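You operate a simulated robot arm through the tools that you are given. There is no shell and no other tool.

You run a simulated robot arm. Do the job below in one go: nothing can be reset, and whatever is moved stays where it is left.

## Task
Shut the laser down and move its pack to dock C of the charger.
Fine: its white knob on Lock and switch off before the pack comes out; charger on; height dial and other packs stay.

The check looks at the end state, three seconds after you hand in, the way a careful person would. Anything else that was tipped, shoved, dropped, spilled or broken makes it a failure.

## Robot
A 6-joint arm with a three-finger gripper, fixed in place. Base frame: the origin is on the floor under the middle of its stand, x ahead of it, y to its left, z up. Lengths are in mm, angles in degrees, forces in N, time in s.
It reaches about 1213 mm from its shoulder. Its first joint turns from -166.0 to 166.0 degrees. Payload 4.89 kg.
The tool frame sits at the grasp point between the pads (the TCP): z along the fingers, y along the line on which they close. The tips reach 30 mm beyond it. The gripper opens to 164 mm; its body begins 125 mm behind the TCP.
Orientation is that of the tool frame in the base frame, as [roll, pitch, yaw] about the fixed x, y, z axes, in that order (R = Rz(yaw) Ry(pitch) Rx(roll)). With the fingers straight down and closing along the base's y, the tool's x points along the base's -x, its y along +y and its z along -z.

## Interface
- The arm moves only by the tool nudge_tool. Its argument "commands" is one flat list of numbers, 7 for each row, row after row: the turn, a rotation vector about the base's x, y, z in units of 4 degrees (1.0 is 4 degrees), then the shift along the base's x, y, z in units of 40 mm (1.0 is 40 mm), then the opening, from 0 (shut) to 1 (fully open). In form: [rx, ry, rz, x, y, z, fingers, rx, ry, rz, x, y, z, fingers, ...]. A call has 1 to 20 rows; each row shifts and turns the commanded pose from where the row before left it. A call with a number of a shift or a turn outside -1 to 1 is refused whole. Rows are played at 5 a second. More than 50 mm and 8.6 degrees between two rows, or a gripper value outside its range, and nothing of the call is played. Where a pose cannot be reached the arm comes as near as it can. A force on the tool above 40 N (or 10 N above the force at the start of the call, whichever is more), or a blocked arm, ends the call early, and 0.2 s more pass. Each finger travels about 108 mm/s and halts on what it meets, pressing with about 41 N; the grip force reading is that of the motor and also rises with nothing between the fingers. The clock runs only during rows and for 0.2 s after the last one: add rows that do not move to give the fingers time. The reply holds the time, the measured pose of the TCP, the force on the tool along the base axes, the opening and the grip force, in the units named above and with some noise, with the torque about the TCP (base axes, N m) and any sound that the robot's microphone picked up.
- Cameras (640 x 400 px; columns grow to the right, rows downward): "scene" is fixed at [49.3, -648.5, 1527.4]; the picture's right is [-0.04, -1.00, 0.00], its down [-0.65, 0.02, -0.76] and it looks along [0.76, -0.03, -0.65] (base axes); focal length 346 px, centre (320, 200). "wrist" rides on the gripper at [76, -2, -152] in the tool frame; the picture's right is [0.02, 1.00, 0.00], its down [-0.88, 0.02, -0.47] and it looks along [-0.47, 0.01, 0.88] (tool axes); focal length 247 px, centre (320, 200). There is no depth. A picture from a camera that has moved, and an enlarged one, comes with that camera's place and axes in the base frame and with its lens.
- get_image(camera): a new picture of that camera. It takes no simulated time.
- move_column(by): moves the trunk up (or, below 0, down) by that many mm; the arm rides with it, the base frame stays. It gives what a move gives, with no picture.
- close_up(camera, box): a new picture of the part [left, top, right, bottom] of that camera's present view, enlarged. It takes no simulated time.
- job_done(): hands the job in; it is judged then, once.

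Nothing tells you positions but the pictures and the camera data. Unless the task says otherwise, let go and move clear before handing in.

The tools are called after ">>>" by a JSON object that holds its "op" and its "data". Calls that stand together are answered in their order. nudge_tool: Moves the arm, as the interface text tells. Its arguments: {"type":"object","properties":{"commands":{"type":"array"}},"required":["commands"]} The other tools are called the same way: move_column (by) moves the trunk up or down; get_image (camera) takes a picture; close_up (camera, box) takes an enlarged picture of a part of a camera's view; job_done () hands the job in.

At the start:

```text
time: 0.0
position: [531.2, -339.9, 1287.6]
ee_rot: [-180.0, -0.1, -180.0]
force: [0.0, 0.2, 0.7]
moment: [0.01, 0.01, -0.02]
opening: 163.8
grip_force: 0.1
trunk travel left (down, up): [-175.0, 215.0]
```

scene: 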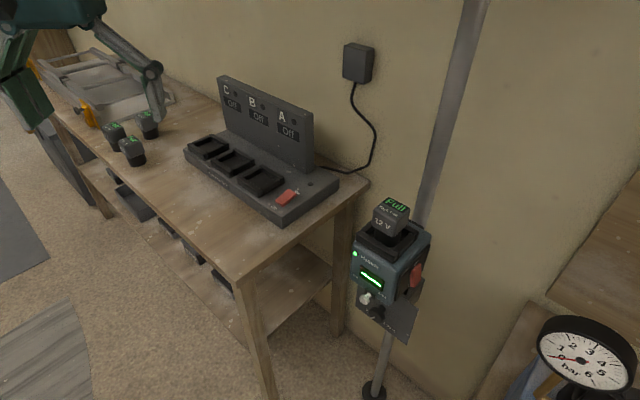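
wrist: 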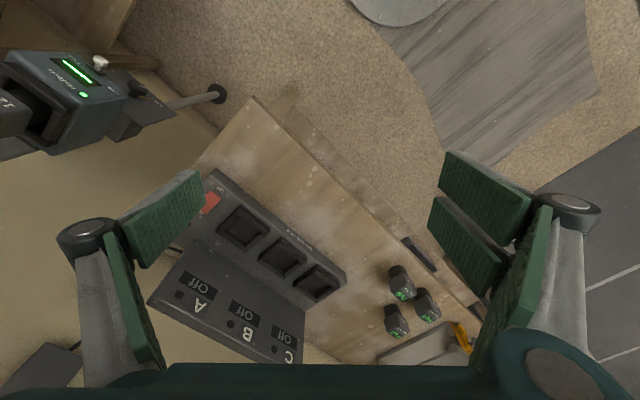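

I see the laser on a pole at the right with a pack in its top, and the charger on the bench with docks C, B, A (all "Off"). I'll take enlarged pictures before moving anything.

>>> {"op": "close_up", "data": {"camera": "scene", "box": [330, 180, 450, 350]}}

>>> {"op": "close_up", "data": {"camera": "scene", "box": [170, 60, 350, 240]}}

>>> {"op": "close_up", "data": {"camera": "scene", "box": [80, 90, 180, 180]}}

>>> {"op": "close_up", "data": {"camera": "wrist", "box": [0, 20, 240, 170]}}

```text
2.35 times, centred on (390, 265) of scene
camera zoom: at [49.3, -648.5, 1527.4], right [-0.04, -1.0, 0.0], down [-0.65, 0.02, -0.76], along [0.76, -0.03, -0.65], focal length 813 px, centre (155, 47)
```

zoom: 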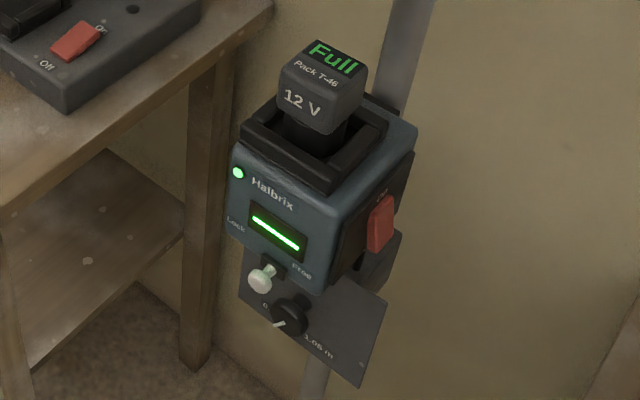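

```text
2.22 times, centred on (260, 150) of scene
camera zoom: at [49.3, -648.5, 1527.4], right [-0.04, -1.0, 0.0], down [-0.65, 0.02, -0.76], along [0.76, -0.03, -0.65], focal length 768 px, centre (453, 311)
```

zoom: 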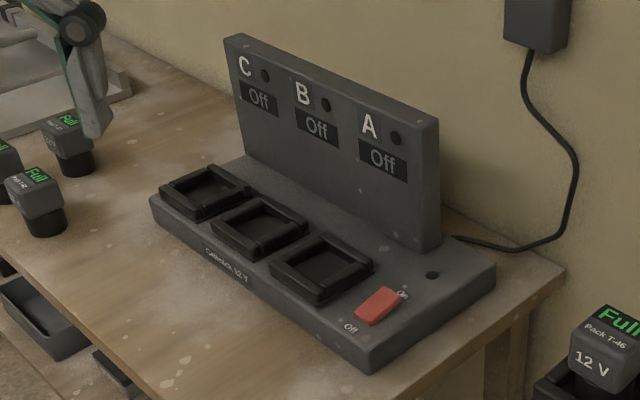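

```text
4.44 times, centred on (130, 135) of scene
camera zoom: at [49.3, -648.5, 1527.4], right [-0.04, -1.0, 0.0], down [-0.65, 0.02, -0.76], along [0.76, -0.03, -0.65], focal length 1536 px, centre (1164, 489)
```

zoom: 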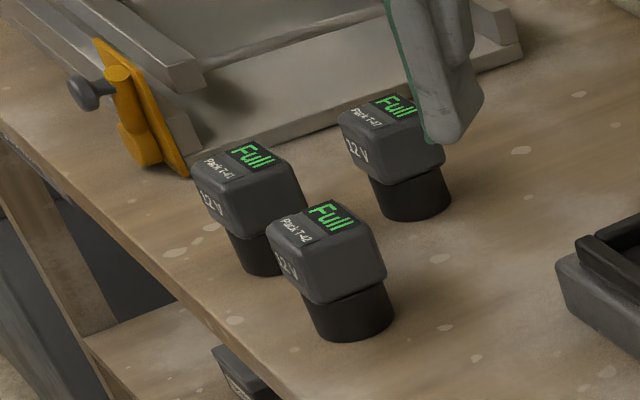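

```text
2.67 times, centred on (120, 95) of wrist
camera zoom: at [454.7, -341.1, 1440.0], right [-0.02, 1.0, 0.0], down [0.88, 0.02, 0.47], along [0.47, 0.01, -0.88], focal length 659 px, centre (853, 480)
```

zoom: 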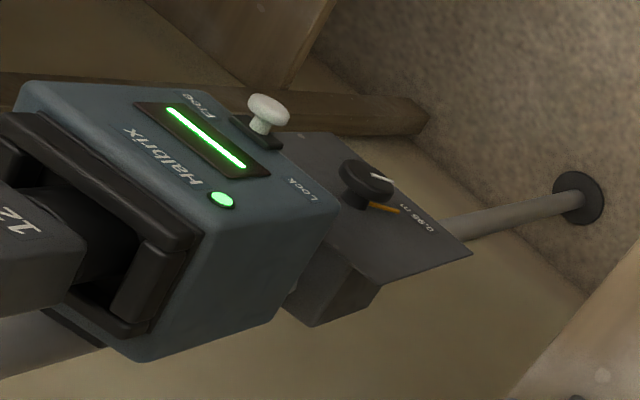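

The laser faces about 45° between -x and +y. Its slider knob is near (450, -756, 907) and its red switch is on the side facing (-x, -y). I'll move the wrist camera in front of it for a closer look.

>>> {"op": "nudge_tool", "data": {"commands": [0, 0, -0.9375, -0.48, -0.52, -0.5, 1, 0, 0, -0.9375, -0.48, -0.52, -0.5, 1, 0, 0, -0.9375, -0.48, -0.52, -0.5, 1, 0, 0, -0.9375, -0.48, -0.52, -0.5, 1, 0, 0, -0.9375, -0.48, -0.52, -0.5, 1, 0, 0, -0.9375, -0.48, -0.52, -0.5, 1, 0, 0, -0.9375, -0.48, -0.52, -0.5, 1, 0, 0, -0.9375, -0.48, -0.52, -0.5, 1, 0, 0, -0.9375, -0.48, -0.52, -0.5, 1, 0, 0, -0.9375, -0.48, -0.52, -0.5, 1, 0, 0, -0.9375, -0.48, -0.52, -0.5, 1, 0, 0, -0.9375, -0.48, -0.52, -0.5, 1]}}

```text
time: 2.6
position: [301.5, -588.8, 1048.8]
ee_rot: [-180.0, 0.0, 135.0]
force: [-0.1, 1.4, 0.7]
moment: [-0.17, 0.01, 0.01]
opening: 163.9
grip_force: 0.0
trunk travel left (down, up): [-175.0, 215.0]
```

The arm reached the viewing position with no trouble. Next I tilt the tool 30° so the camera faces the front of the laser.

>>> {"op": "nudge_tool", "data": {"commands": [-0.884, -0.884, 0, 0, 0, 0, 1, -0.884, -0.884, 0, 0, 0, 0, 1, -0.884, -0.884, 0, 0, 0, 0, 1, -0.884, -0.884, 0, 0, 0, 0, 1, -0.884, -0.884, 0, 0, 0, 0, 1, -0.884, -0.884, 0, 0, 0, 0, 1, 0, 0, 0, 0, 0, 0, 1]}}

>>> {"op": "get_image", "data": {"camera": "wrist"}}

>>> {"op": "get_image", "data": {"camera": "scene"}}

```text
time: 4.2
position: [301.2, -589.5, 1047.6]
ee_rot: [-179.9, 30.1, 135.0]
force: [0.7, 0.2, 0.5]
moment: [0.01, 0.03, 0.0]
opening: 164.0
grip_force: 0.1
trunk travel left (down, up): [-175.0, 215.0]
```

```text
taken
camera wrist: at [198.7, -489.4, 1141.3], right [0.69, 0.72, -0.01], down [0.38, -0.36, 0.85], along [0.61, -0.59, -0.53], focal length 247 px, centre (320, 200)
```

wrist: 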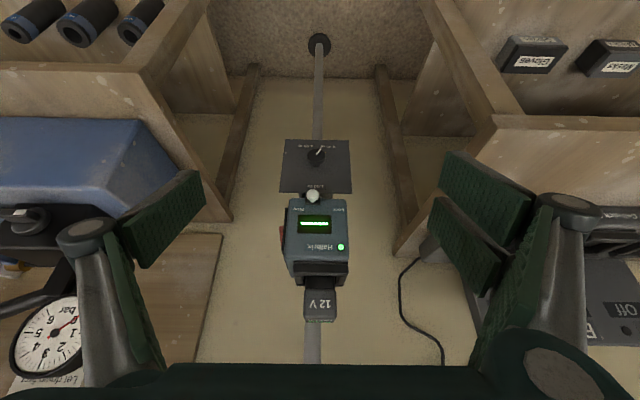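

```text
taken
```

scene: 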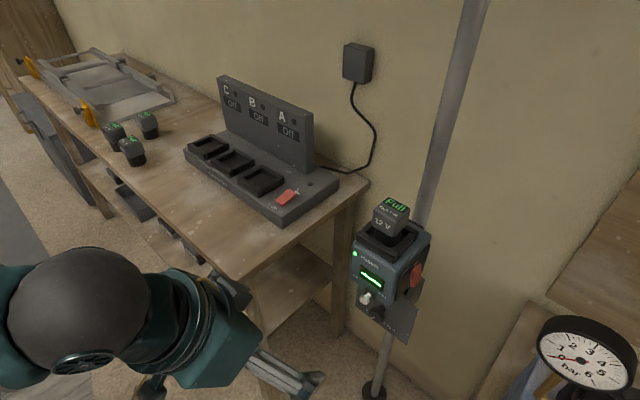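

The wrist camera now faces the laser, with the picture upside down. I'll enlarge the knob, switch and dial areas.

>>> {"op": "close_up", "data": {"camera": "wrist", "box": [260, 130, 380, 205]}}

>>> {"op": "close_up", "data": {"camera": "wrist", "box": [250, 180, 390, 330]}}

>>> {"op": "close_up", "data": {"camera": "scene", "box": [340, 240, 440, 340]}}

>>> {"op": "close_up", "data": {"camera": "scene", "box": [350, 190, 440, 250]}}

```text
5.33 times, centred on (320, 168) of wrist
camera zoom: at [198.7, -489.4, 1141.3], right [0.69, 0.72, -0.01], down [0.38, -0.36, 0.85], along [0.61, -0.59, -0.53], focal length 1317 px, centre (320, 373)
```

zoom: 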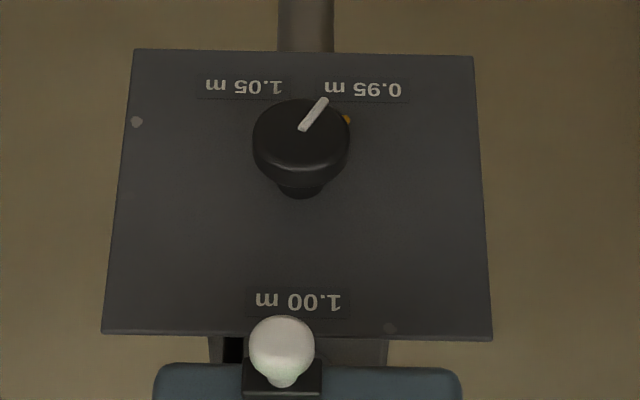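

```text
2.67 times, centred on (320, 255) of wrist
camera zoom: at [198.7, -489.4, 1141.3], right [0.69, 0.72, -0.01], down [0.38, -0.36, 0.85], along [0.61, -0.59, -0.53], focal length 659 px, centre (320, 53)
```

zoom: 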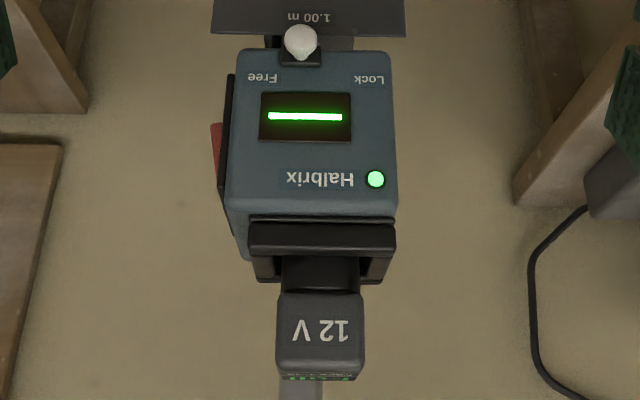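

```text
4.00 times, centred on (390, 290) of scene
camera zoom: at [49.3, -648.5, 1527.4], right [-0.04, -1.0, 0.0], down [-0.65, 0.02, -0.76], along [0.76, -0.03, -0.65], focal length 1382 px, centre (40, -160)
```

zoom: 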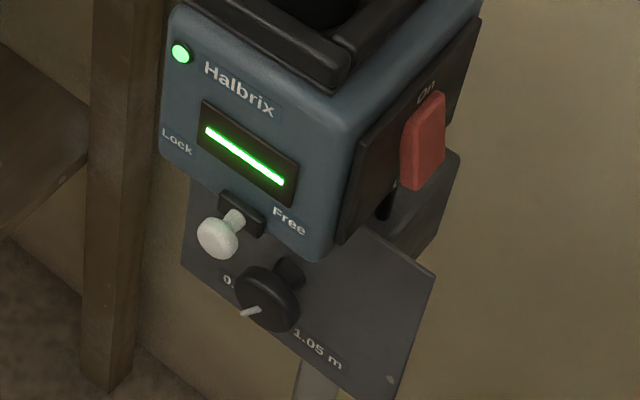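

```text
6.67 times, centred on (395, 220) of scene
camera zoom: at [49.3, -648.5, 1527.4], right [-0.04, -1.0, 0.0], down [-0.65, 0.02, -0.76], along [0.76, -0.03, -0.65], focal length 2304 px, centre (-180, 67)
```

zoom: 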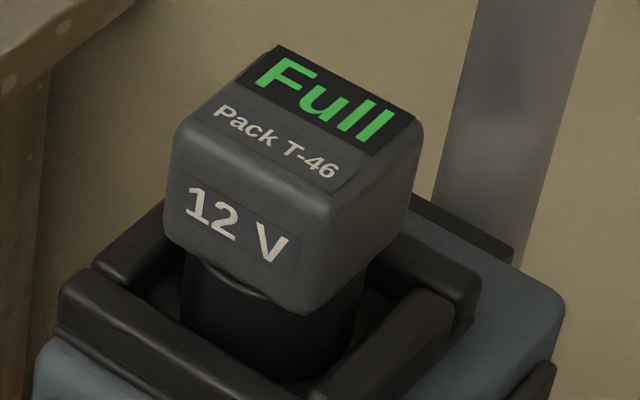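

The knob looks like a slider or toggle between "Free" and "Lock", sitting slightly to the Free side. The dial plate is just below it. I'll move 150 mm closer along the view line to see how it works.

>>> {"op": "nudge_tool", "data": {"commands": [0, 0, 0, 0.4575, -0.4425, -0.3975, 1, 0, 0, 0, 0.4575, -0.4425, -0.3975, 1, 0, 0, 0, 0.4575, -0.4425, -0.3975, 1, 0, 0, 0, 0.4575, -0.4425, -0.3975, 1, 0, 0, 0, 0.4575, -0.4425, -0.3975, 1, 0, 0, 0, 0, 0, 0, 1]}}

>>> {"op": "get_image", "data": {"camera": "wrist"}}

>>> {"op": "close_up", "data": {"camera": "wrist", "box": [240, 130, 400, 230]}}

```text
time: 5.6
position: [392.5, -678.2, 968.0]
ee_rot: [179.9, 30.0, 135.0]
force: [0.3, -0.6, 0.3]
moment: [-0.02, 0.03, 0.02]
opening: 163.7
grip_force: 0.1
trunk travel left (down, up): [-175.0, 215.0]
```

```text
taken
camera wrist: at [290.1, -578.0, 1061.7], right [0.69, 0.72, -0.01], down [0.39, -0.36, 0.85], along [0.61, -0.59, -0.53], focal length 247 px, centre (320, 200)
```

wrist: 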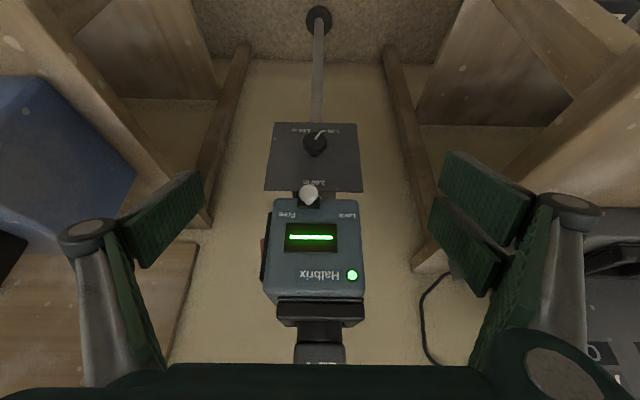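

```text
4.00 times, centred on (320, 180) of wrist
camera zoom: at [290.1, -578.0, 1061.7], right [0.69, 0.72, -0.01], down [0.39, -0.36, 0.85], along [0.61, -0.59, -0.53], focal length 988 px, centre (320, 280)
```

zoom: 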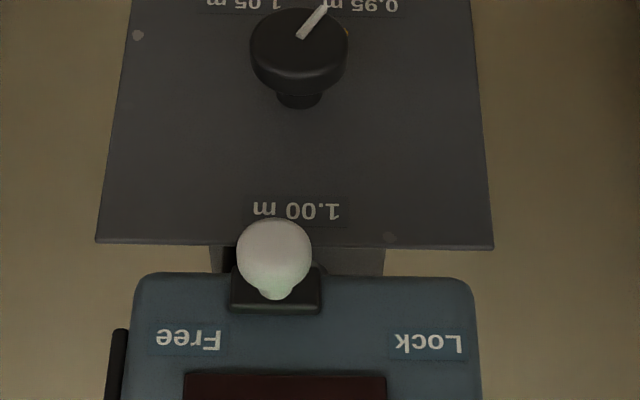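

The knob is a slider: it stands straight out of the face on a small black sled at the Free side. I'll use the scene camera to check the finger geometry against it.

>>> {"op": "get_image", "data": {"camera": "scene"}}

>>> {"op": "close_up", "data": {"camera": "scene", "box": [200, 210, 440, 360]}}

>>> {"op": "close_up", "data": {"camera": "wrist", "box": [40, 140, 220, 400]}}

>>> {"op": "close_up", "data": {"camera": "wrist", "box": [420, 140, 620, 400]}}

```text
taken
```

scene: 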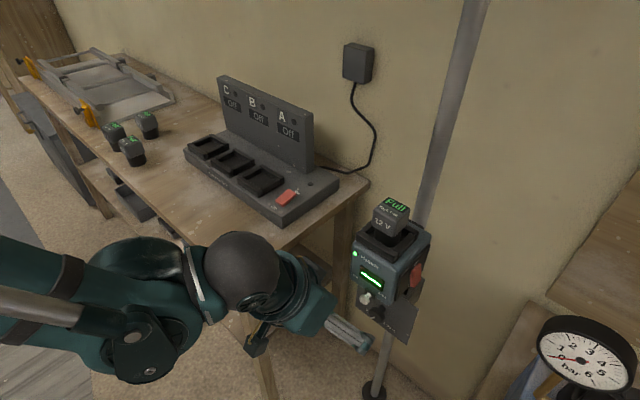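

```text
2.67 times, centred on (320, 285) of scene
camera zoom: at [49.3, -648.5, 1527.4], right [-0.04, -1.0, 0.0], down [-0.65, 0.02, -0.76], along [0.76, -0.03, -0.65], focal length 922 px, centre (320, -27)
```

zoom: 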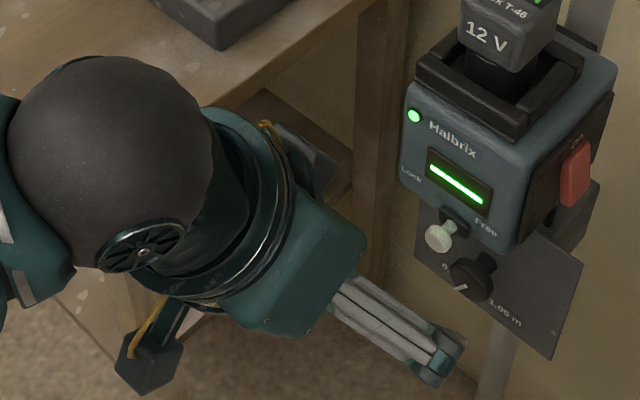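

```text
1.54 times, centred on (130, 270) of wrist
camera zoom: at [290.1, -578.0, 1061.7], right [0.69, 0.72, -0.01], down [0.39, -0.36, 0.85], along [0.61, -0.59, -0.53], focal length 380 px, centre (612, 92)
```

zoom: 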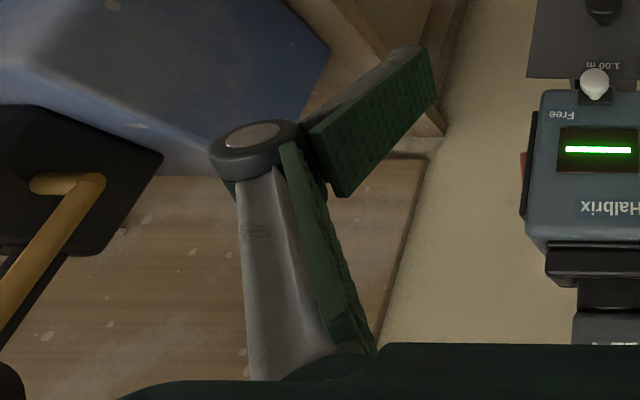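

```text
1.54 times, centred on (520, 270) of wrist
camera zoom: at [290.1, -578.0, 1061.7], right [0.69, 0.72, -0.01], down [0.39, -0.36, 0.85], along [0.61, -0.59, -0.53], focal length 380 px, centre (12, 92)
```

zoom: 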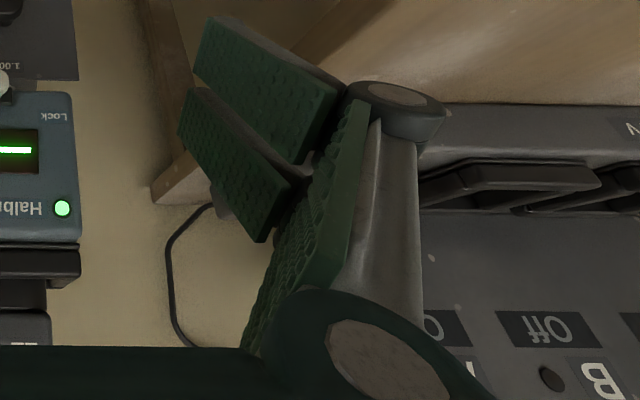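

The knob head is about (457, -758, 902). The dial is much lower, near z 740, so it is clear. I'll tilt the tool to 60° so the fingers point mostly at the face, and partly close them before approaching.

>>> {"op": "nudge_tool", "data": {"commands": [-0.884, -0.884, 0, 0, 0, 0, 0.9, -0.884, -0.884, 0, 0, 0, 0, 0.8, -0.884, -0.884, 0, 0, 0, 0, 0.7, -0.884, -0.884, 0, 0, 0, 0, 0.6, -0.884, -0.884, 0, 0, 0, 0, 0.5, -0.884, -0.884, 0, 0, 0, 0, 0.4, 0, 0, 0, 0, 0, 0, 0.4, 0, 0, 0, 0, 0, 0, 0.4]}}

>>> {"op": "get_image", "data": {"camera": "wrist"}}

>>> {"op": "close_up", "data": {"camera": "scene", "box": [200, 210, 440, 360]}}

```text
time: 7.4
position: [391.7, -677.7, 968.6]
ee_rot: [-179.9, 60.1, 135.0]
force: [0.3, -0.3, -0.6]
moment: [0.02, 0.03, -0.01]
opening: 65.7
grip_force: 0.1
trunk travel left (down, up): [-175.0, 215.0]
```

```text
taken
camera wrist: at [270.5, -558.6, 977.7], right [0.7, 0.71, -0.02], down [0.03, -0.01, 1.0], along [0.71, -0.7, -0.03], focal length 247 px, centre (320, 200)
```

wrist: 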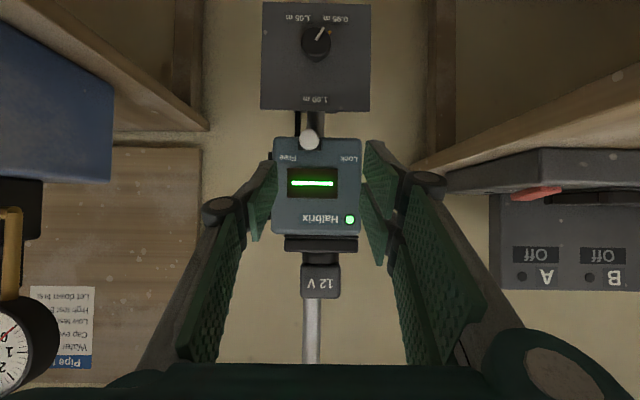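

```text
2.67 times, centred on (320, 285) of scene
camera zoom: at [49.3, -648.5, 1527.4], right [-0.04, -1.0, 0.0], down [-0.65, 0.02, -0.76], along [0.76, -0.03, -0.65], focal length 922 px, centre (320, -27)
```

zoom: 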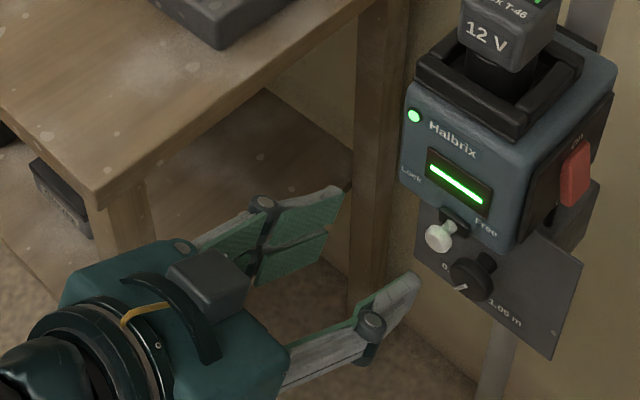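

The finger tips are where the geometry predicts. With three fingers, a flatter approach keeps more clearance from the face, so I'll tilt to 80° and stop 60 mm short of the knob.

>>> {"op": "nudge_tool", "data": {"commands": [-0.884, -0.884, 0, 0.029, -0.132, -0.318, 0.4, -0.884, -0.884, 0, 0.029, -0.132, -0.318, 0.4, -0.884, -0.884, 0, 0.029, -0.132, -0.318, 0.4, -0.884, -0.884, 0, 0.029, -0.132, -0.318, 0.4, 0, 0, 0, 0, 0, 0, 0.4, 0, 0, 0, 0, 0, 0, 0.4]}}

>>> {"op": "get_image", "data": {"camera": "wrist"}}

>>> {"op": "close_up", "data": {"camera": "scene", "box": [200, 210, 440, 360]}}

```text
time: 8.8
position: [418.1, -762.1, 1016.2]
ee_rot: [180.0, 80.0, 135.1]
force: [0.6, 0.4, -0.4]
moment: [0.02, -0.01, 0.01]
opening: 65.9
grip_force: 0.0
out of reach, approached as far as the arm can: row 1, 2, 3, 4
trunk travel left (down, up): [-175.0, 215.0]
```

```text
taken
camera wrist: at [301.6, -647.9, 966.5], right [0.7, 0.71, -0.02], down [-0.21, 0.23, 0.95], along [0.68, -0.66, 0.31], focal length 247 px, centre (320, 200)
```

wrist: 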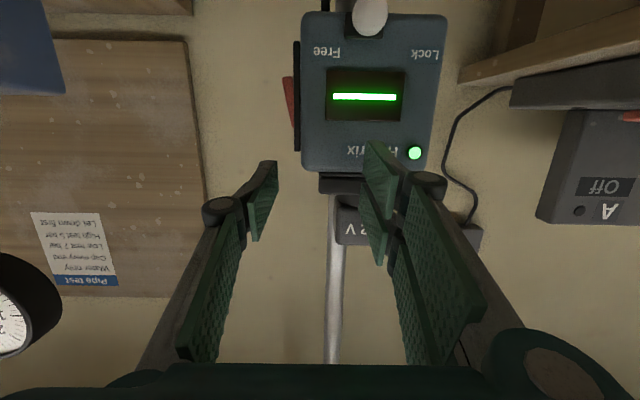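

```text
2.67 times, centred on (320, 285) of scene
camera zoom: at [49.3, -648.5, 1527.4], right [-0.04, -1.0, 0.0], down [-0.65, 0.02, -0.76], along [0.76, -0.03, -0.65], focal length 922 px, centre (320, -27)
```

zoom: 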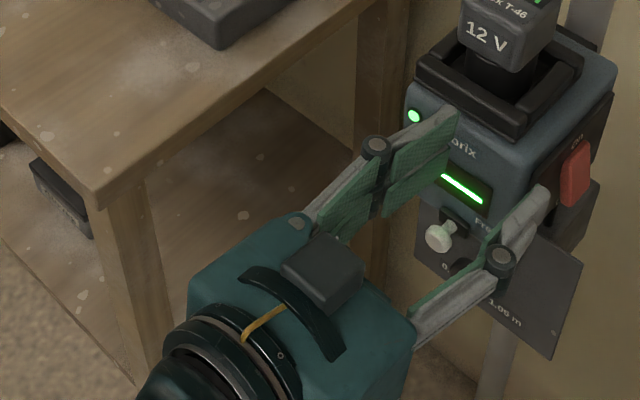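

The arm could not reach that low with the tool that flat, so it stopped in front of the laser without touching it. I'll back out, undo the tilt, and then lower the trunk.

>>> {"op": "nudge_tool", "data": {"commands": [0.884, 0.884, 0, -0.5, 0.5, 0, 0.4, 0.884, 0.884, 0, -0.5, 0.5, 0, 0.4, 0.884, 0.884, 0, -0.5, 0.5, 0, 0.4, 0.884, 0.884, 0, -0.5, 0.5, 0, 0.4, 0, 0, 0, 0, 0, 0, 0.4]}}

>>> {"op": "get_image", "data": {"camera": "scene"}}

```text
time: 10.0
position: [337.4, -681.3, 1014.9]
ee_rot: [180.0, 60.0, 135.0]
force: [0.2, 1.3, -0.7]
moment: [-0.02, 0.04, -0.02]
opening: 65.8
grip_force: 0.0
trunk travel left (down, up): [-175.0, 215.0]
```

```text
taken
```

scene: 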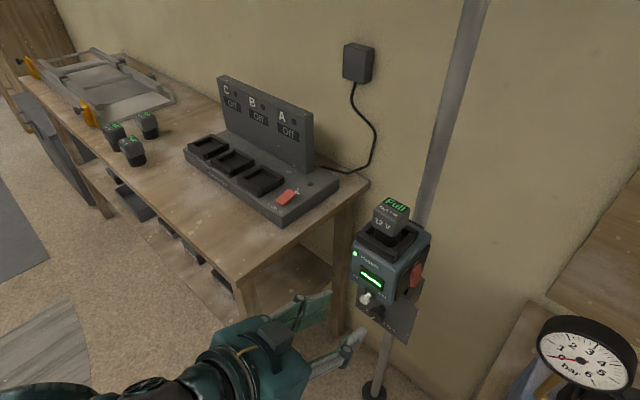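

I now know the commanded pose resets to the reached pose after a failed reach. The space under the gripper is free, so I'll lower the trunk 150 mm.

>>> {"op": "move_column", "data": {"by": -150}}

>>> {"op": "get_image", "data": {"camera": "scene"}}

>>> {"op": "get_image", "data": {"camera": "wrist"}}

```text
time: 11.8
position: [339.2, -681.7, 864.3]
ee_rot: [180.0, 60.1, 135.0]
force: [0.2, 0.5, 0.1]
moment: [0.0, -0.01, 0.0]
opening: 65.7
grip_force: 0.0
trunk travel left (down, up): [-25.0, 365.0]
```

```text
taken
```

scene: 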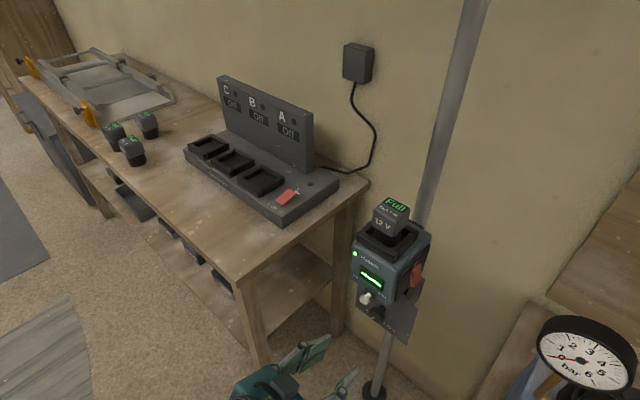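

```text
taken
camera wrist: at [216.3, -563.1, 875.0], right [0.7, 0.71, -0.02], down [0.03, -0.01, 1.0], along [0.71, -0.7, -0.03], focal length 247 px, centre (320, 200)
```

wrist: 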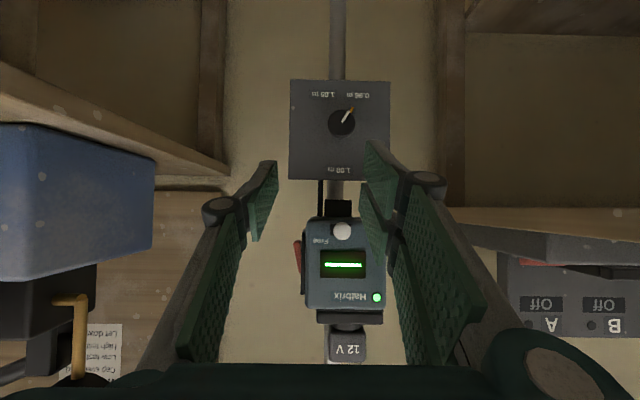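

>>> {"op": "close_up", "data": {"camera": "wrist", "box": [290, 180, 390, 280]}}

>>> {"op": "close_up", "data": {"camera": "wrist", "box": [280, 220, 400, 370]}}

```text
4.00 times, centred on (340, 230) of wrist
camera zoom: at [216.3, -563.1, 875.0], right [0.7, 0.71, -0.02], down [0.03, -0.01, 1.0], along [0.71, -0.7, -0.03], focal length 988 px, centre (240, 80)
```

zoom: 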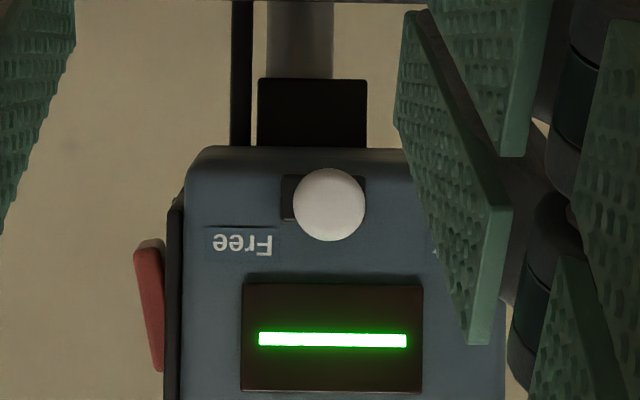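

```text
2.67 times, centred on (340, 295) of wrist
camera zoom: at [216.3, -563.1, 875.0], right [0.7, 0.71, -0.02], down [0.03, -0.01, 1.0], along [0.71, -0.7, -0.03], focal length 659 px, centre (267, -53)
```

zoom: 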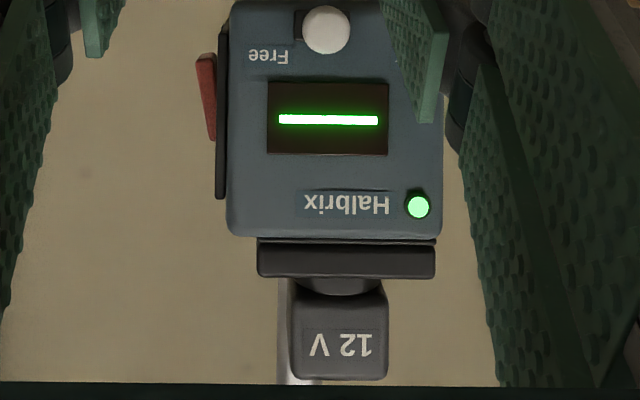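

Now it is clear: the rocker's lower end sticks out, so its upper "On" end is pressed in. The knob is at (454, -758, 904). I'll tilt to 80° again and stop about 60 mm in front of the knob.

>>> {"op": "nudge_tool", "data": {"commands": [-0.884, -0.884, 0, 0.344, -0.103, 0.342, 0.4, -0.884, -0.884, 0, 0.344, -0.103, 0.342, 0.4, -0.884, -0.884, 0, 0.344, -0.103, 0.342, 0.4, -0.884, -0.884, 0, 0.344, -0.103, 0.342, 0.4, 0, 0, 0, 0, 0, 0, 0.4, 0, 0, 0, 0, 0, 0, 0.4]}}

>>> {"op": "get_image", "data": {"camera": "wrist"}}

>>> {"op": "close_up", "data": {"camera": "scene", "box": [240, 210, 480, 360]}}

```text
time: 13.2
position: [392.9, -698.5, 918.8]
ee_rot: [-180.0, 80.2, 134.9]
force: [0.5, 0.6, -0.4]
moment: [0.03, 0.03, 0.01]
opening: 65.5
grip_force: 0.1
trunk travel left (down, up): [-25.0, 365.0]
```

```text
taken
camera wrist: at [276.3, -585.0, 870.8], right [0.7, 0.71, -0.02], down [-0.21, 0.24, 0.95], along [0.68, -0.66, 0.31], focal length 247 px, centre (320, 200)
```

wrist: 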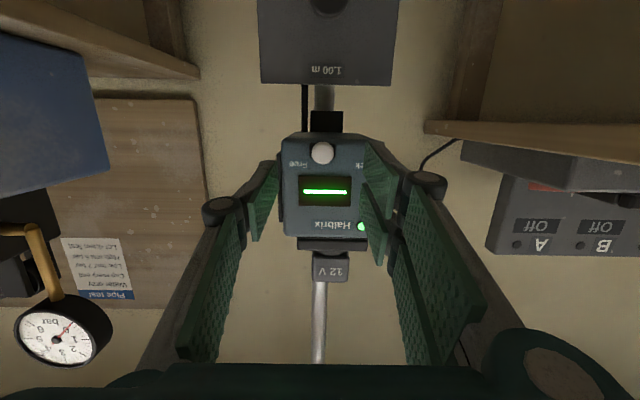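

```text
2.67 times, centred on (360, 285) of scene
camera zoom: at [49.3, -648.5, 1527.4], right [-0.04, -1.0, 0.0], down [-0.65, 0.02, -0.76], along [0.76, -0.03, -0.65], focal length 922 px, centre (213, -27)
```

zoom: 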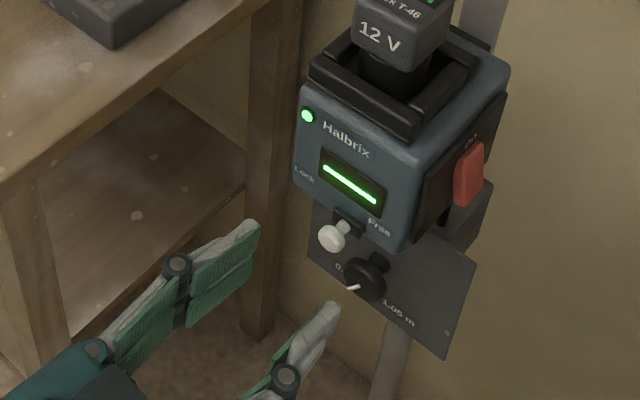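

The fingers straddle the line to the knob. I'll advance 45 mm and check clearance.

>>> {"op": "nudge_tool", "data": {"commands": [0, 0, 0, 0.261, -0.261, -0.065, 0.4, 0, 0, 0, 0.261, -0.261, -0.065, 0.4, 0, 0, 0, 0.261, -0.261, -0.065, 0.4, 0, 0, 0, 0, 0, 0, 0.4]}}

>>> {"op": "get_image", "data": {"camera": "wrist"}}

>>> {"op": "close_up", "data": {"camera": "scene", "box": [300, 230, 460, 330]}}

```text
time: 14.2
position: [425.0, -729.8, 913.0]
ee_rot: [179.9, 80.1, 134.9]
force: [-0.5, 1.2, 0.2]
moment: [-0.01, 0.0, -0.03]
opening: 65.7
grip_force: 0.0
trunk travel left (down, up): [-25.0, 365.0]
```

```text
taken
camera wrist: at [308.1, -615.8, 862.7], right [0.7, 0.71, -0.02], down [-0.21, 0.24, 0.95], along [0.68, -0.66, 0.31], focal length 247 px, centre (320, 200)
```

wrist: 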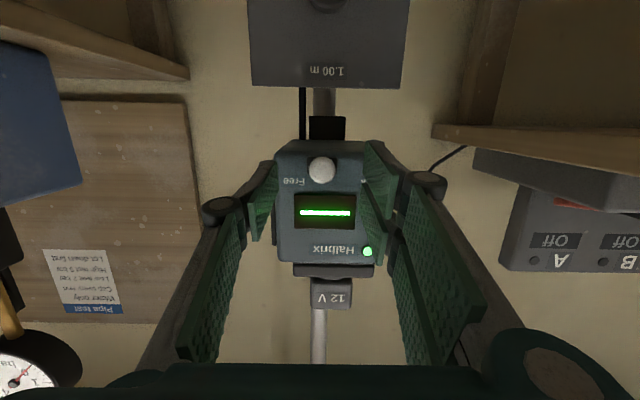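

```text
4.00 times, centred on (380, 280) of scene
camera zoom: at [49.3, -648.5, 1527.4], right [-0.04, -1.0, 0.0], down [-0.65, 0.02, -0.76], along [0.76, -0.03, -0.65], focal length 1382 px, centre (80, -120)
```

zoom: 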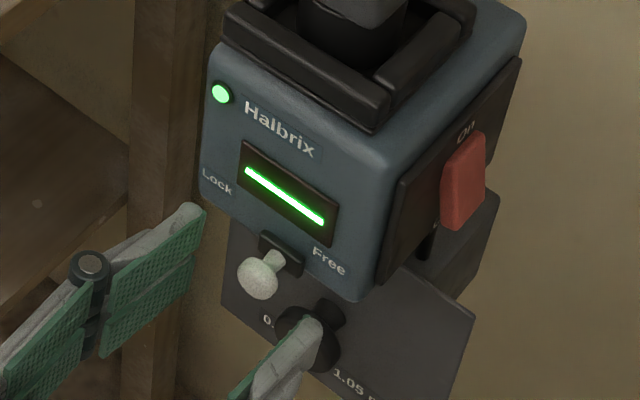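

Clearance looks good and the thumb is on the Free side. I'll go in the last 16 mm, narrow the fingers loosely around the knob, and check again.

>>> {"op": "nudge_tool", "data": {"commands": [0, 0, 0, 0.14, -0.14, -0.035, 0.4, 0, 0, 0, 0.14, -0.14, -0.04, 0.4, 0, 0, 0, 0, 0, 0, 0.3, 0, 0, 0, 0, 0, 0, 0.22, 0, 0, 0, 0, 0, 0, 0.22, 0, 0, 0, 0, 0, 0, 0.22]}}

>>> {"op": "get_image", "data": {"camera": "wrist"}}

>>> {"op": "close_up", "data": {"camera": "scene", "box": [300, 230, 460, 330]}}

>>> {"op": "close_up", "data": {"camera": "wrist", "box": [240, 120, 400, 280]}}

```text
time: 15.6
position: [434.5, -740.9, 909.2]
ee_rot: [-180.0, 80.1, 135.0]
force: [-0.7, -0.2, 0.7]
moment: [0.0, 0.0, 0.02]
opening: 35.9
grip_force: 0.1
trunk travel left (down, up): [-25.0, 365.0]
```

```text
taken
camera wrist: at [318.7, -626.9, 859.6], right [0.7, 0.71, -0.02], down [-0.21, 0.24, 0.95], along [0.68, -0.66, 0.31], focal length 247 px, centre (320, 200)
```

wrist: 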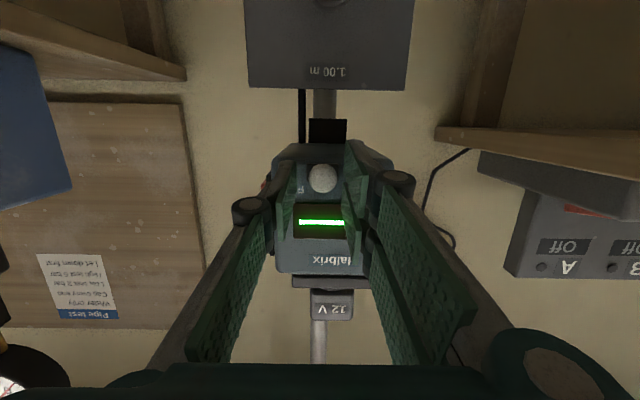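

```text
4.00 times, centred on (380, 280) of scene
camera zoom: at [49.3, -648.5, 1527.4], right [-0.04, -1.0, 0.0], down [-0.65, 0.02, -0.76], along [0.76, -0.03, -0.65], focal length 1382 px, centre (80, -120)
```

zoom: 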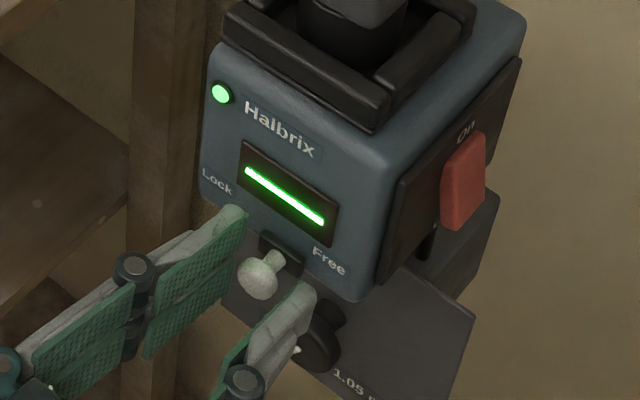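

```text
2.50 times, centred on (320, 200) of wrist
camera zoom: at [318.7, -626.9, 859.6], right [0.7, 0.71, -0.02], down [-0.21, 0.24, 0.95], along [0.68, -0.66, 0.31], focal length 617 px, centre (320, 200)
```

zoom: 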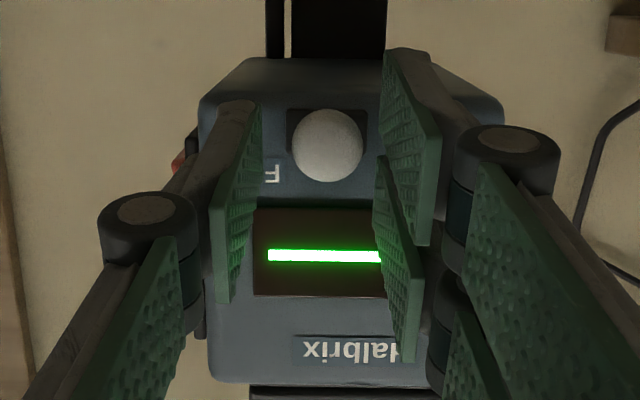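

The knob sits between the thumb (Free side) and the two fingers. Now I'll move sideways toward Lock in 5 mm steps so the thumb pushes the knob.

>>> {"op": "nudge_tool", "data": {"commands": [0, 0, 0, 0.0884, 0.0884, 0, 0.22, 0, 0, 0, 0.0884, 0.0884, 0, 0.22, 0, 0, 0, 0.0884, 0.0884, 0, 0.22, 0, 0, 0, 0.0884, 0.0884, 0, 0.22, 0, 0, 0, 0, 0, 0, 0.22]}}

>>> {"op": "close_up", "data": {"camera": "scene", "box": [300, 230, 460, 330]}}

>>> {"op": "close_up", "data": {"camera": "wrist", "box": [240, 120, 400, 280]}}

```text
time: 16.8
position: [450.4, -727.0, 909.4]
ee_rot: [179.9, 79.9, 135.0]
force: [-0.5, 0.2, 0.3]
moment: [0.0, 0.02, 0.02]
opening: 36.2
grip_force: 0.0
trunk travel left (down, up): [-25.0, 365.0]
```

```text
4.00 times, centred on (380, 280) of scene
camera zoom: at [49.3, -648.5, 1527.4], right [-0.04, -1.0, 0.0], down [-0.65, 0.02, -0.76], along [0.76, -0.03, -0.65], focal length 1382 px, centre (80, -120)
```

zoom: 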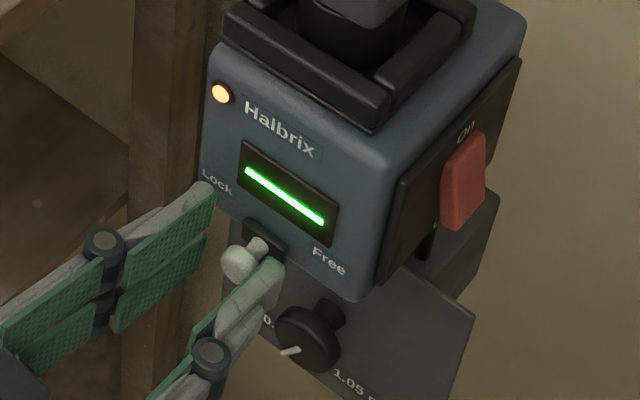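

```text
2.50 times, centred on (320, 200) of wrist
camera zoom: at [333.2, -612.9, 860.1], right [0.7, 0.71, -0.02], down [-0.21, 0.24, 0.95], along [0.68, -0.66, 0.31], focal length 617 px, centre (320, 200)
```

zoom: 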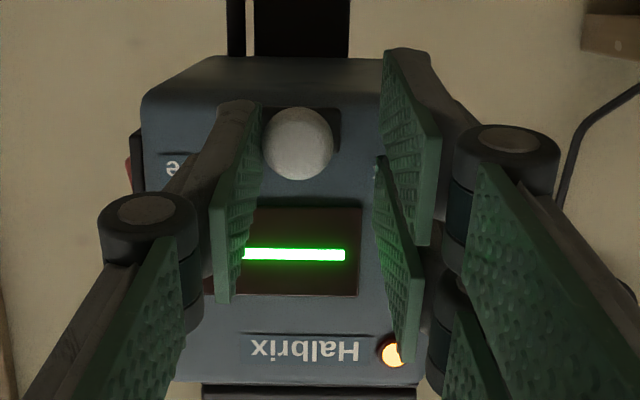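

The thumb is pushing the knob and the status light turned amber. I'll keep pushing gently until it stops.

>>> {"op": "nudge_tool", "data": {"commands": [0, 0, 0, 0.0707, 0.0707, 0, 0.22, 0, 0, 0, 0.0707, 0.0707, 0, 0.22, 0, 0, 0, 0.0707, 0.0707, 0, 0.22, 0, 0, 0, 0, 0, 0, 0.22]}}

>>> {"op": "close_up", "data": {"camera": "scene", "box": [300, 230, 460, 330]}}

>>> {"op": "close_up", "data": {"camera": "wrist", "box": [240, 120, 400, 280]}}

```text
time: 17.8
position: [457.2, -717.9, 909.8]
ee_rot: [180.0, 80.1, 135.0]
force: [-0.2, -1.0, -0.6]
moment: [-0.02, 0.03, -0.03]
opening: 36.5
grip_force: 1.0
trunk travel left (down, up): [-25.0, 365.0]
```

```text
4.00 times, centred on (380, 280) of scene
camera zoom: at [49.3, -648.5, 1527.4], right [-0.04, -1.0, 0.0], down [-0.65, 0.02, -0.76], along [0.76, -0.03, -0.65], focal length 1382 px, centre (80, -120)
```

zoom: 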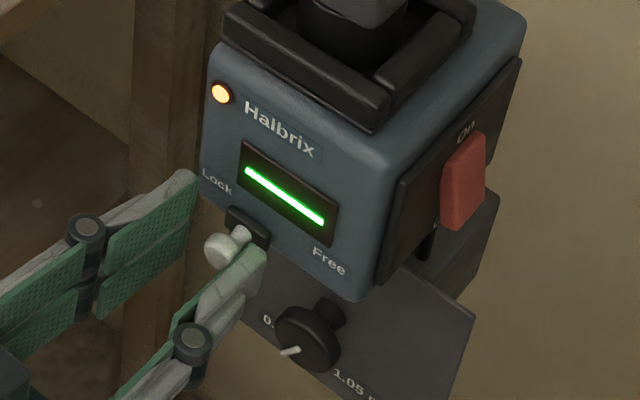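

```text
2.50 times, centred on (320, 200) of wrist
camera zoom: at [341.5, -604.4, 860.1], right [0.7, 0.71, -0.02], down [-0.21, 0.24, 0.95], along [0.68, -0.66, 0.31], focal length 617 px, centre (320, 200)
```

zoom: 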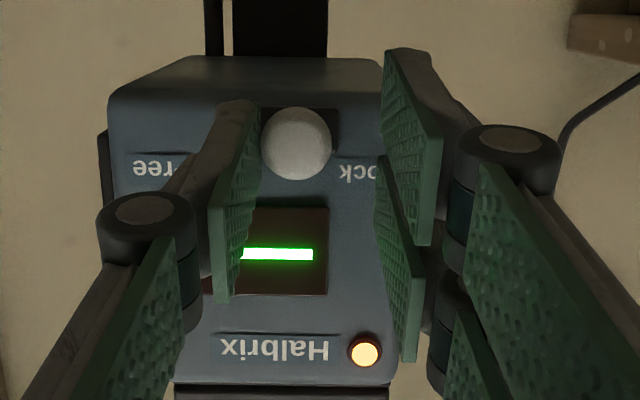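

>>> {"op": "nudge_tool", "data": {"commands": [0, 0, 0, 0.053, 0.053, 0, 0.22, 0, 0, 0, 0.053, 0.053, 0, 0.22, 0, 0, 0, 0, 0, 0, 0.22]}}

>>> {"op": "close_up", "data": {"camera": "scene", "box": [300, 230, 460, 330]}}

>>> {"op": "close_up", "data": {"camera": "wrist", "box": [240, 120, 400, 280]}}

```text
time: 18.6
position: [461.5, -715.2, 909.7]
ee_rot: [179.8, 80.1, 134.9]
force: [-11.1, -11.7, 0.2]
moment: [-0.07, 0.09, -0.45]
opening: 42.8
grip_force: 8.4
trunk travel left (down, up): [-25.0, 365.0]
```

```text
4.00 times, centred on (380, 280) of scene
camera zoom: at [49.3, -648.5, 1527.4], right [-0.04, -1.0, 0.0], down [-0.65, 0.02, -0.76], along [0.76, -0.03, -0.65], focal length 1382 px, centre (80, -120)
```

zoom: 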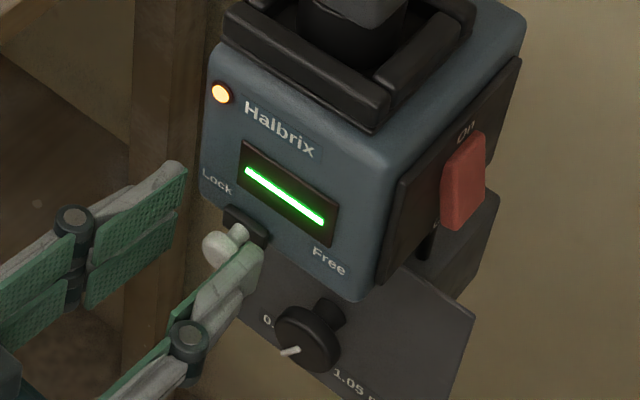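

```text
2.50 times, centred on (320, 200) of wrist
camera zoom: at [345.2, -600.7, 860.1], right [0.71, 0.71, -0.02], down [-0.21, 0.24, 0.95], along [0.68, -0.66, 0.31], focal length 617 px, centre (320, 200)
```

zoom: 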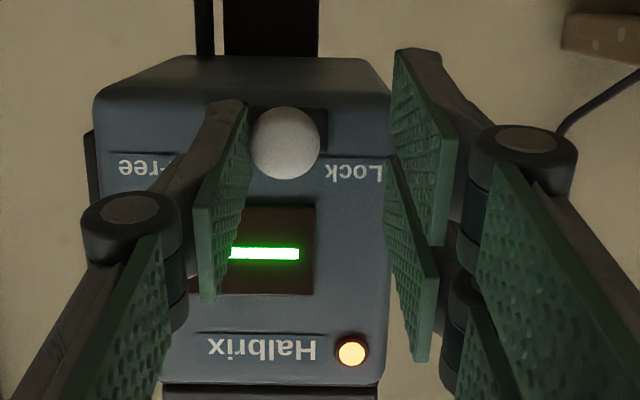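

The knob is at its end stop on Lock: the force rose to 16 N and it no longer moves. I'll ease off, open the fingers and back straight out.

>>> {"op": "nudge_tool", "data": {"commands": [0, 0, 0, -0.09, -0.09, 0, 0.26, 0, 0, 0, -0.09, -0.09, 0, 0.4, 0, 0, 0, 0, 0, 0, 0.5, 0, 0, 0, -0.35, 0.35, 0.087, 0.5, 0, 0, 0, -0.5, 0.5, 0.1, 0.5, 0, 0, 0, -0.5, 0.5, 0.1, 0.5, 0, 0, 0, -0.5, 0.5, 0.1, 0.5, 0, 0, 0, 0, 0, 0, 0.5]}}

>>> {"op": "get_image", "data": {"camera": "wrist"}}

>>> {"op": "close_up", "data": {"camera": "scene", "box": [300, 210, 460, 330]}}

>>> {"op": "close_up", "data": {"camera": "wrist", "box": [240, 120, 400, 280]}}

```text
time: 20.4
position: [381.4, -652.7, 933.6]
ee_rot: [180.0, 79.9, 135.1]
force: [0.6, -1.1, 0.1]
moment: [-0.05, -0.01, -0.03]
opening: 82.1
grip_force: 0.1
out of reach, approached as far as the arm can: row 7
trunk travel left (down, up): [-25.0, 365.0]
```

```text
taken
camera wrist: at [264.8, -537.4, 885.2], right [0.7, 0.71, -0.02], down [-0.21, 0.23, 0.95], along [0.68, -0.66, 0.31], focal length 247 px, centre (320, 200)
```

wrist: 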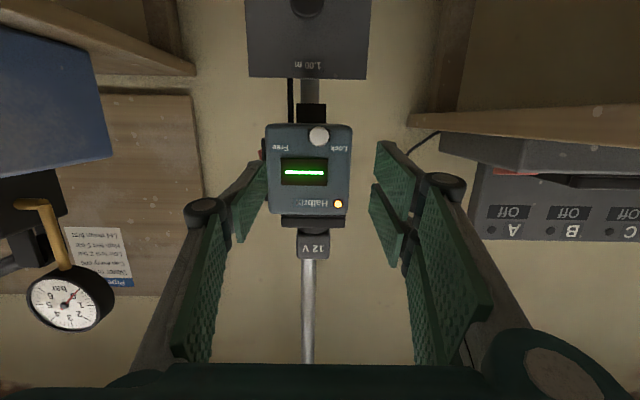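

```text
3.33 times, centred on (380, 270) of scene
camera zoom: at [49.3, -648.5, 1527.4], right [-0.04, -1.0, 0.0], down [-0.65, 0.02, -0.76], along [0.76, -0.03, -0.65], focal length 1152 px, centre (120, -33)
```

zoom: 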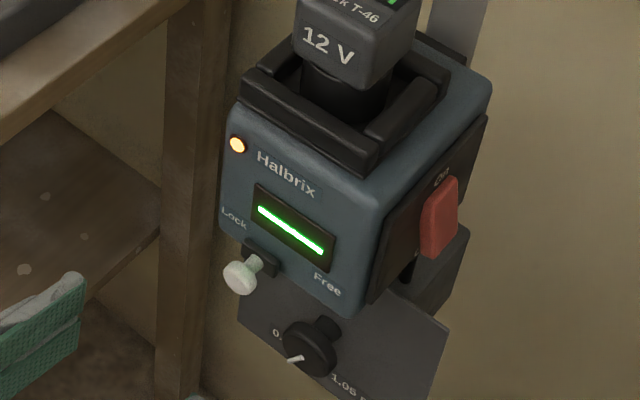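

```text
2.50 times, centred on (320, 200) of wrist
camera zoom: at [264.8, -537.4, 885.2], right [0.7, 0.71, -0.02], down [-0.21, 0.23, 0.95], along [0.68, -0.66, 0.31], focal length 617 px, centre (320, 200)
```

zoom: 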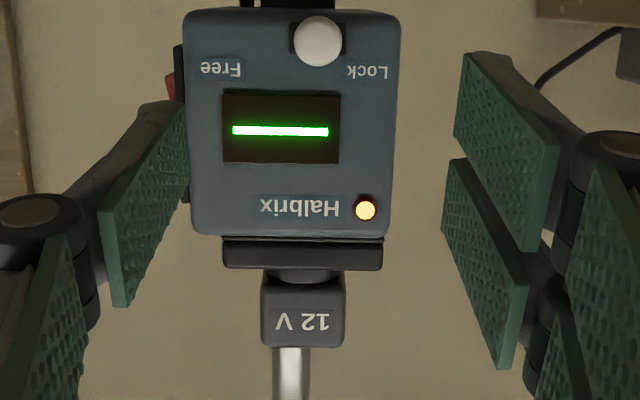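

The knob is on Lock. Next is the red rocker on the right side, whose lower (Off) end must be pressed in. I'll bring the tool upright and move it to the front right of the laser, then turn it 90° so the camera sees the rocker.

>>> {"op": "nudge_tool", "data": {"commands": [0.884, 0.884, 0, -0.045, -0.197, 0.34, 0.4, 0.884, 0.884, 0, -0.045, -0.197, 0.34, 0.3, 0.884, 0.884, 0, -0.045, -0.197, 0.34, 0.2, 0.884, 0.884, 0, -0.045, -0.197, 0.34, 0.1, 0.884, 0.884, 0, -0.045, -0.197, 0.34, 0.05, 0.884, 0.884, 0, -0.045, -0.197, 0.34, 0, 0.884, 0.884, 0, -0.045, -0.197, 0.34, 0, 0.884, 0.884, 0, -0.045, -0.197, 0.34, 0, 0.884, 0.884, 0, -0.045, -0.197, 0.34, 0, 0.884, 0.884, 0, -0.045, -0.197, 0.34, 0, 0.884, 0.884, 0, -0.045, -0.197, 0.34, 0, 0.884, 0.884, 0, -0.045, -0.197, 0.34, 0, 0.884, 0.884, 0, -0.045, -0.197, 0.34, 0, 0.884, 0.884, 0, -0.045, -0.197, 0.34, 0, 0.884, 0.884, 0, -0.045, -0.197, 0.34, 0, 0.884, 0.884, 0, -0.045, -0.197, 0.34, 0, 0, 0, 0, 0, 0, 0, 0]}}

>>> {"op": "get_image", "data": {"camera": "scene"}}

>>> {"op": "get_image", "data": {"camera": "wrist"}}

```text
time: 23.9
position: [354.5, -777.2, 1151.2]
ee_rot: [-180.0, 0.0, 135.0]
force: [0.1, 0.4, -0.7]
moment: [0.01, -0.03, -0.04]
opening: 0.0
grip_force: 40.8
trunk travel left (down, up): [-25.0, 365.0]
```

```text
taken
```

scene: 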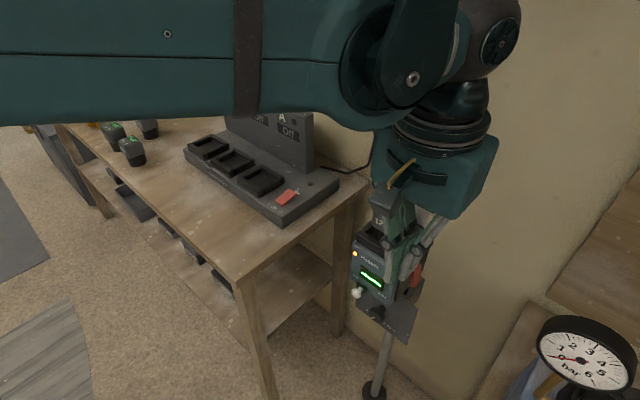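

```text
taken
camera wrist: at [297.8, -725.0, 1303.3], right [0.69, 0.72, 0.0], down [0.64, -0.61, 0.47], along [0.34, -0.33, -0.88], focal length 247 px, centre (320, 200)
```

wrist: 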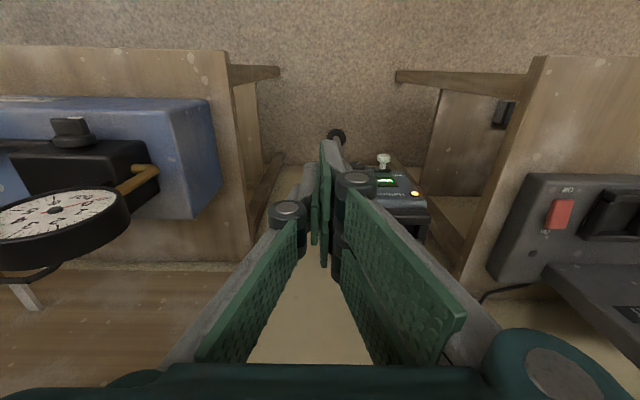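

The tool is upright in front of the laser. I'll turn it +90° about vertical so the narrow finger side faces the rocker and the camera looks at the laser's right side.

>>> {"op": "nudge_tool", "data": {"commands": [0, 0, 1, 0, 0, 0, 0, 0, 0, 1, 0, 0, 0, 0, 0, 0, 1, 0, 0, 0, 0, 0, 0, 1, 0, 0, 0, 0, 0, 0, 1, 0, 0, 0, 0, 0, 0, 1, 0, 0, 0, 0, 0, 0, 1, 0, 0, 0, 0, 0, 0, 1, 0, 0, 0, 0, 0, 0, 1, 0, 0, 0, 0, 0, 0, 1, 0, 0, 0, 0, 0, 0, 1, 0, 0, 0, 0, 0, 0, 1, 0, 0, 0, 0, 0, 0, 1, 0, 0, 0, 0, 0, 0, 1, 0, 0, 0, 0, 0, 0, 1, 0, 0, 0, 0, 0, 0, 1, 0, 0, 0, 0, 0, 0, 1, 0, 0, 0, 0, 0, 0, 1, 0, 0, 0, 0, 0, 0, 1, 0, 0, 0, 0, 0, 0, 1, 0, 0, 0, 0]}}

>>> {"op": "nudge_tool", "data": {"commands": [0, 0, 1, 0, 0, 0, 0, 0, 0, 1, 0, 0, 0, 0, 0, 0, 0.5, 0, 0, 0, 0, 0, 0, 0, 0, 0, 0, 0]}}

>>> {"op": "get_image", "data": {"camera": "wrist"}}

>>> {"op": "get_image", "data": {"camera": "scene"}}

```text
time: 28.1
position: [352.6, -776.1, 1150.6]
ee_rot: [180.0, 0.0, -145.0]
force: [-0.4, -0.2, 0.0]
moment: [-0.01, 0.01, -0.02]
opening: 0.2
grip_force: 41.3
trunk travel left (down, up): [-25.0, 365.0]
```

```text
time: 29.1
position: [353.7, -778.4, 1150.8]
ee_rot: [-180.0, 0.0, -135.0]
force: [0.5, -0.5, 0.6]
moment: [0.01, 0.0, 0.02]
opening: 0.1
grip_force: 40.9
trunk travel left (down, up): [-25.0, 365.0]
```

```text
taken
camera wrist: at [299.9, -832.7, 1302.9], right [-0.72, 0.69, 0.0], down [0.61, 0.64, 0.47], along [0.33, 0.34, -0.88], focal length 247 px, centre (320, 200)
```

wrist: 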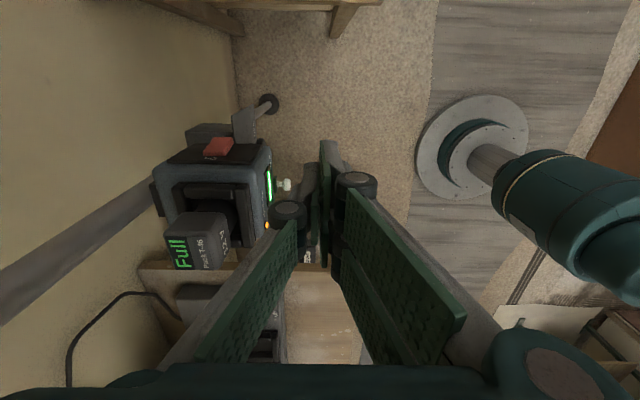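

```text
taken
```

scene: 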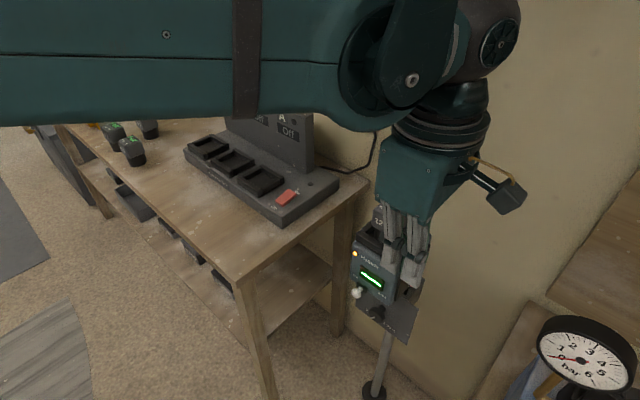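

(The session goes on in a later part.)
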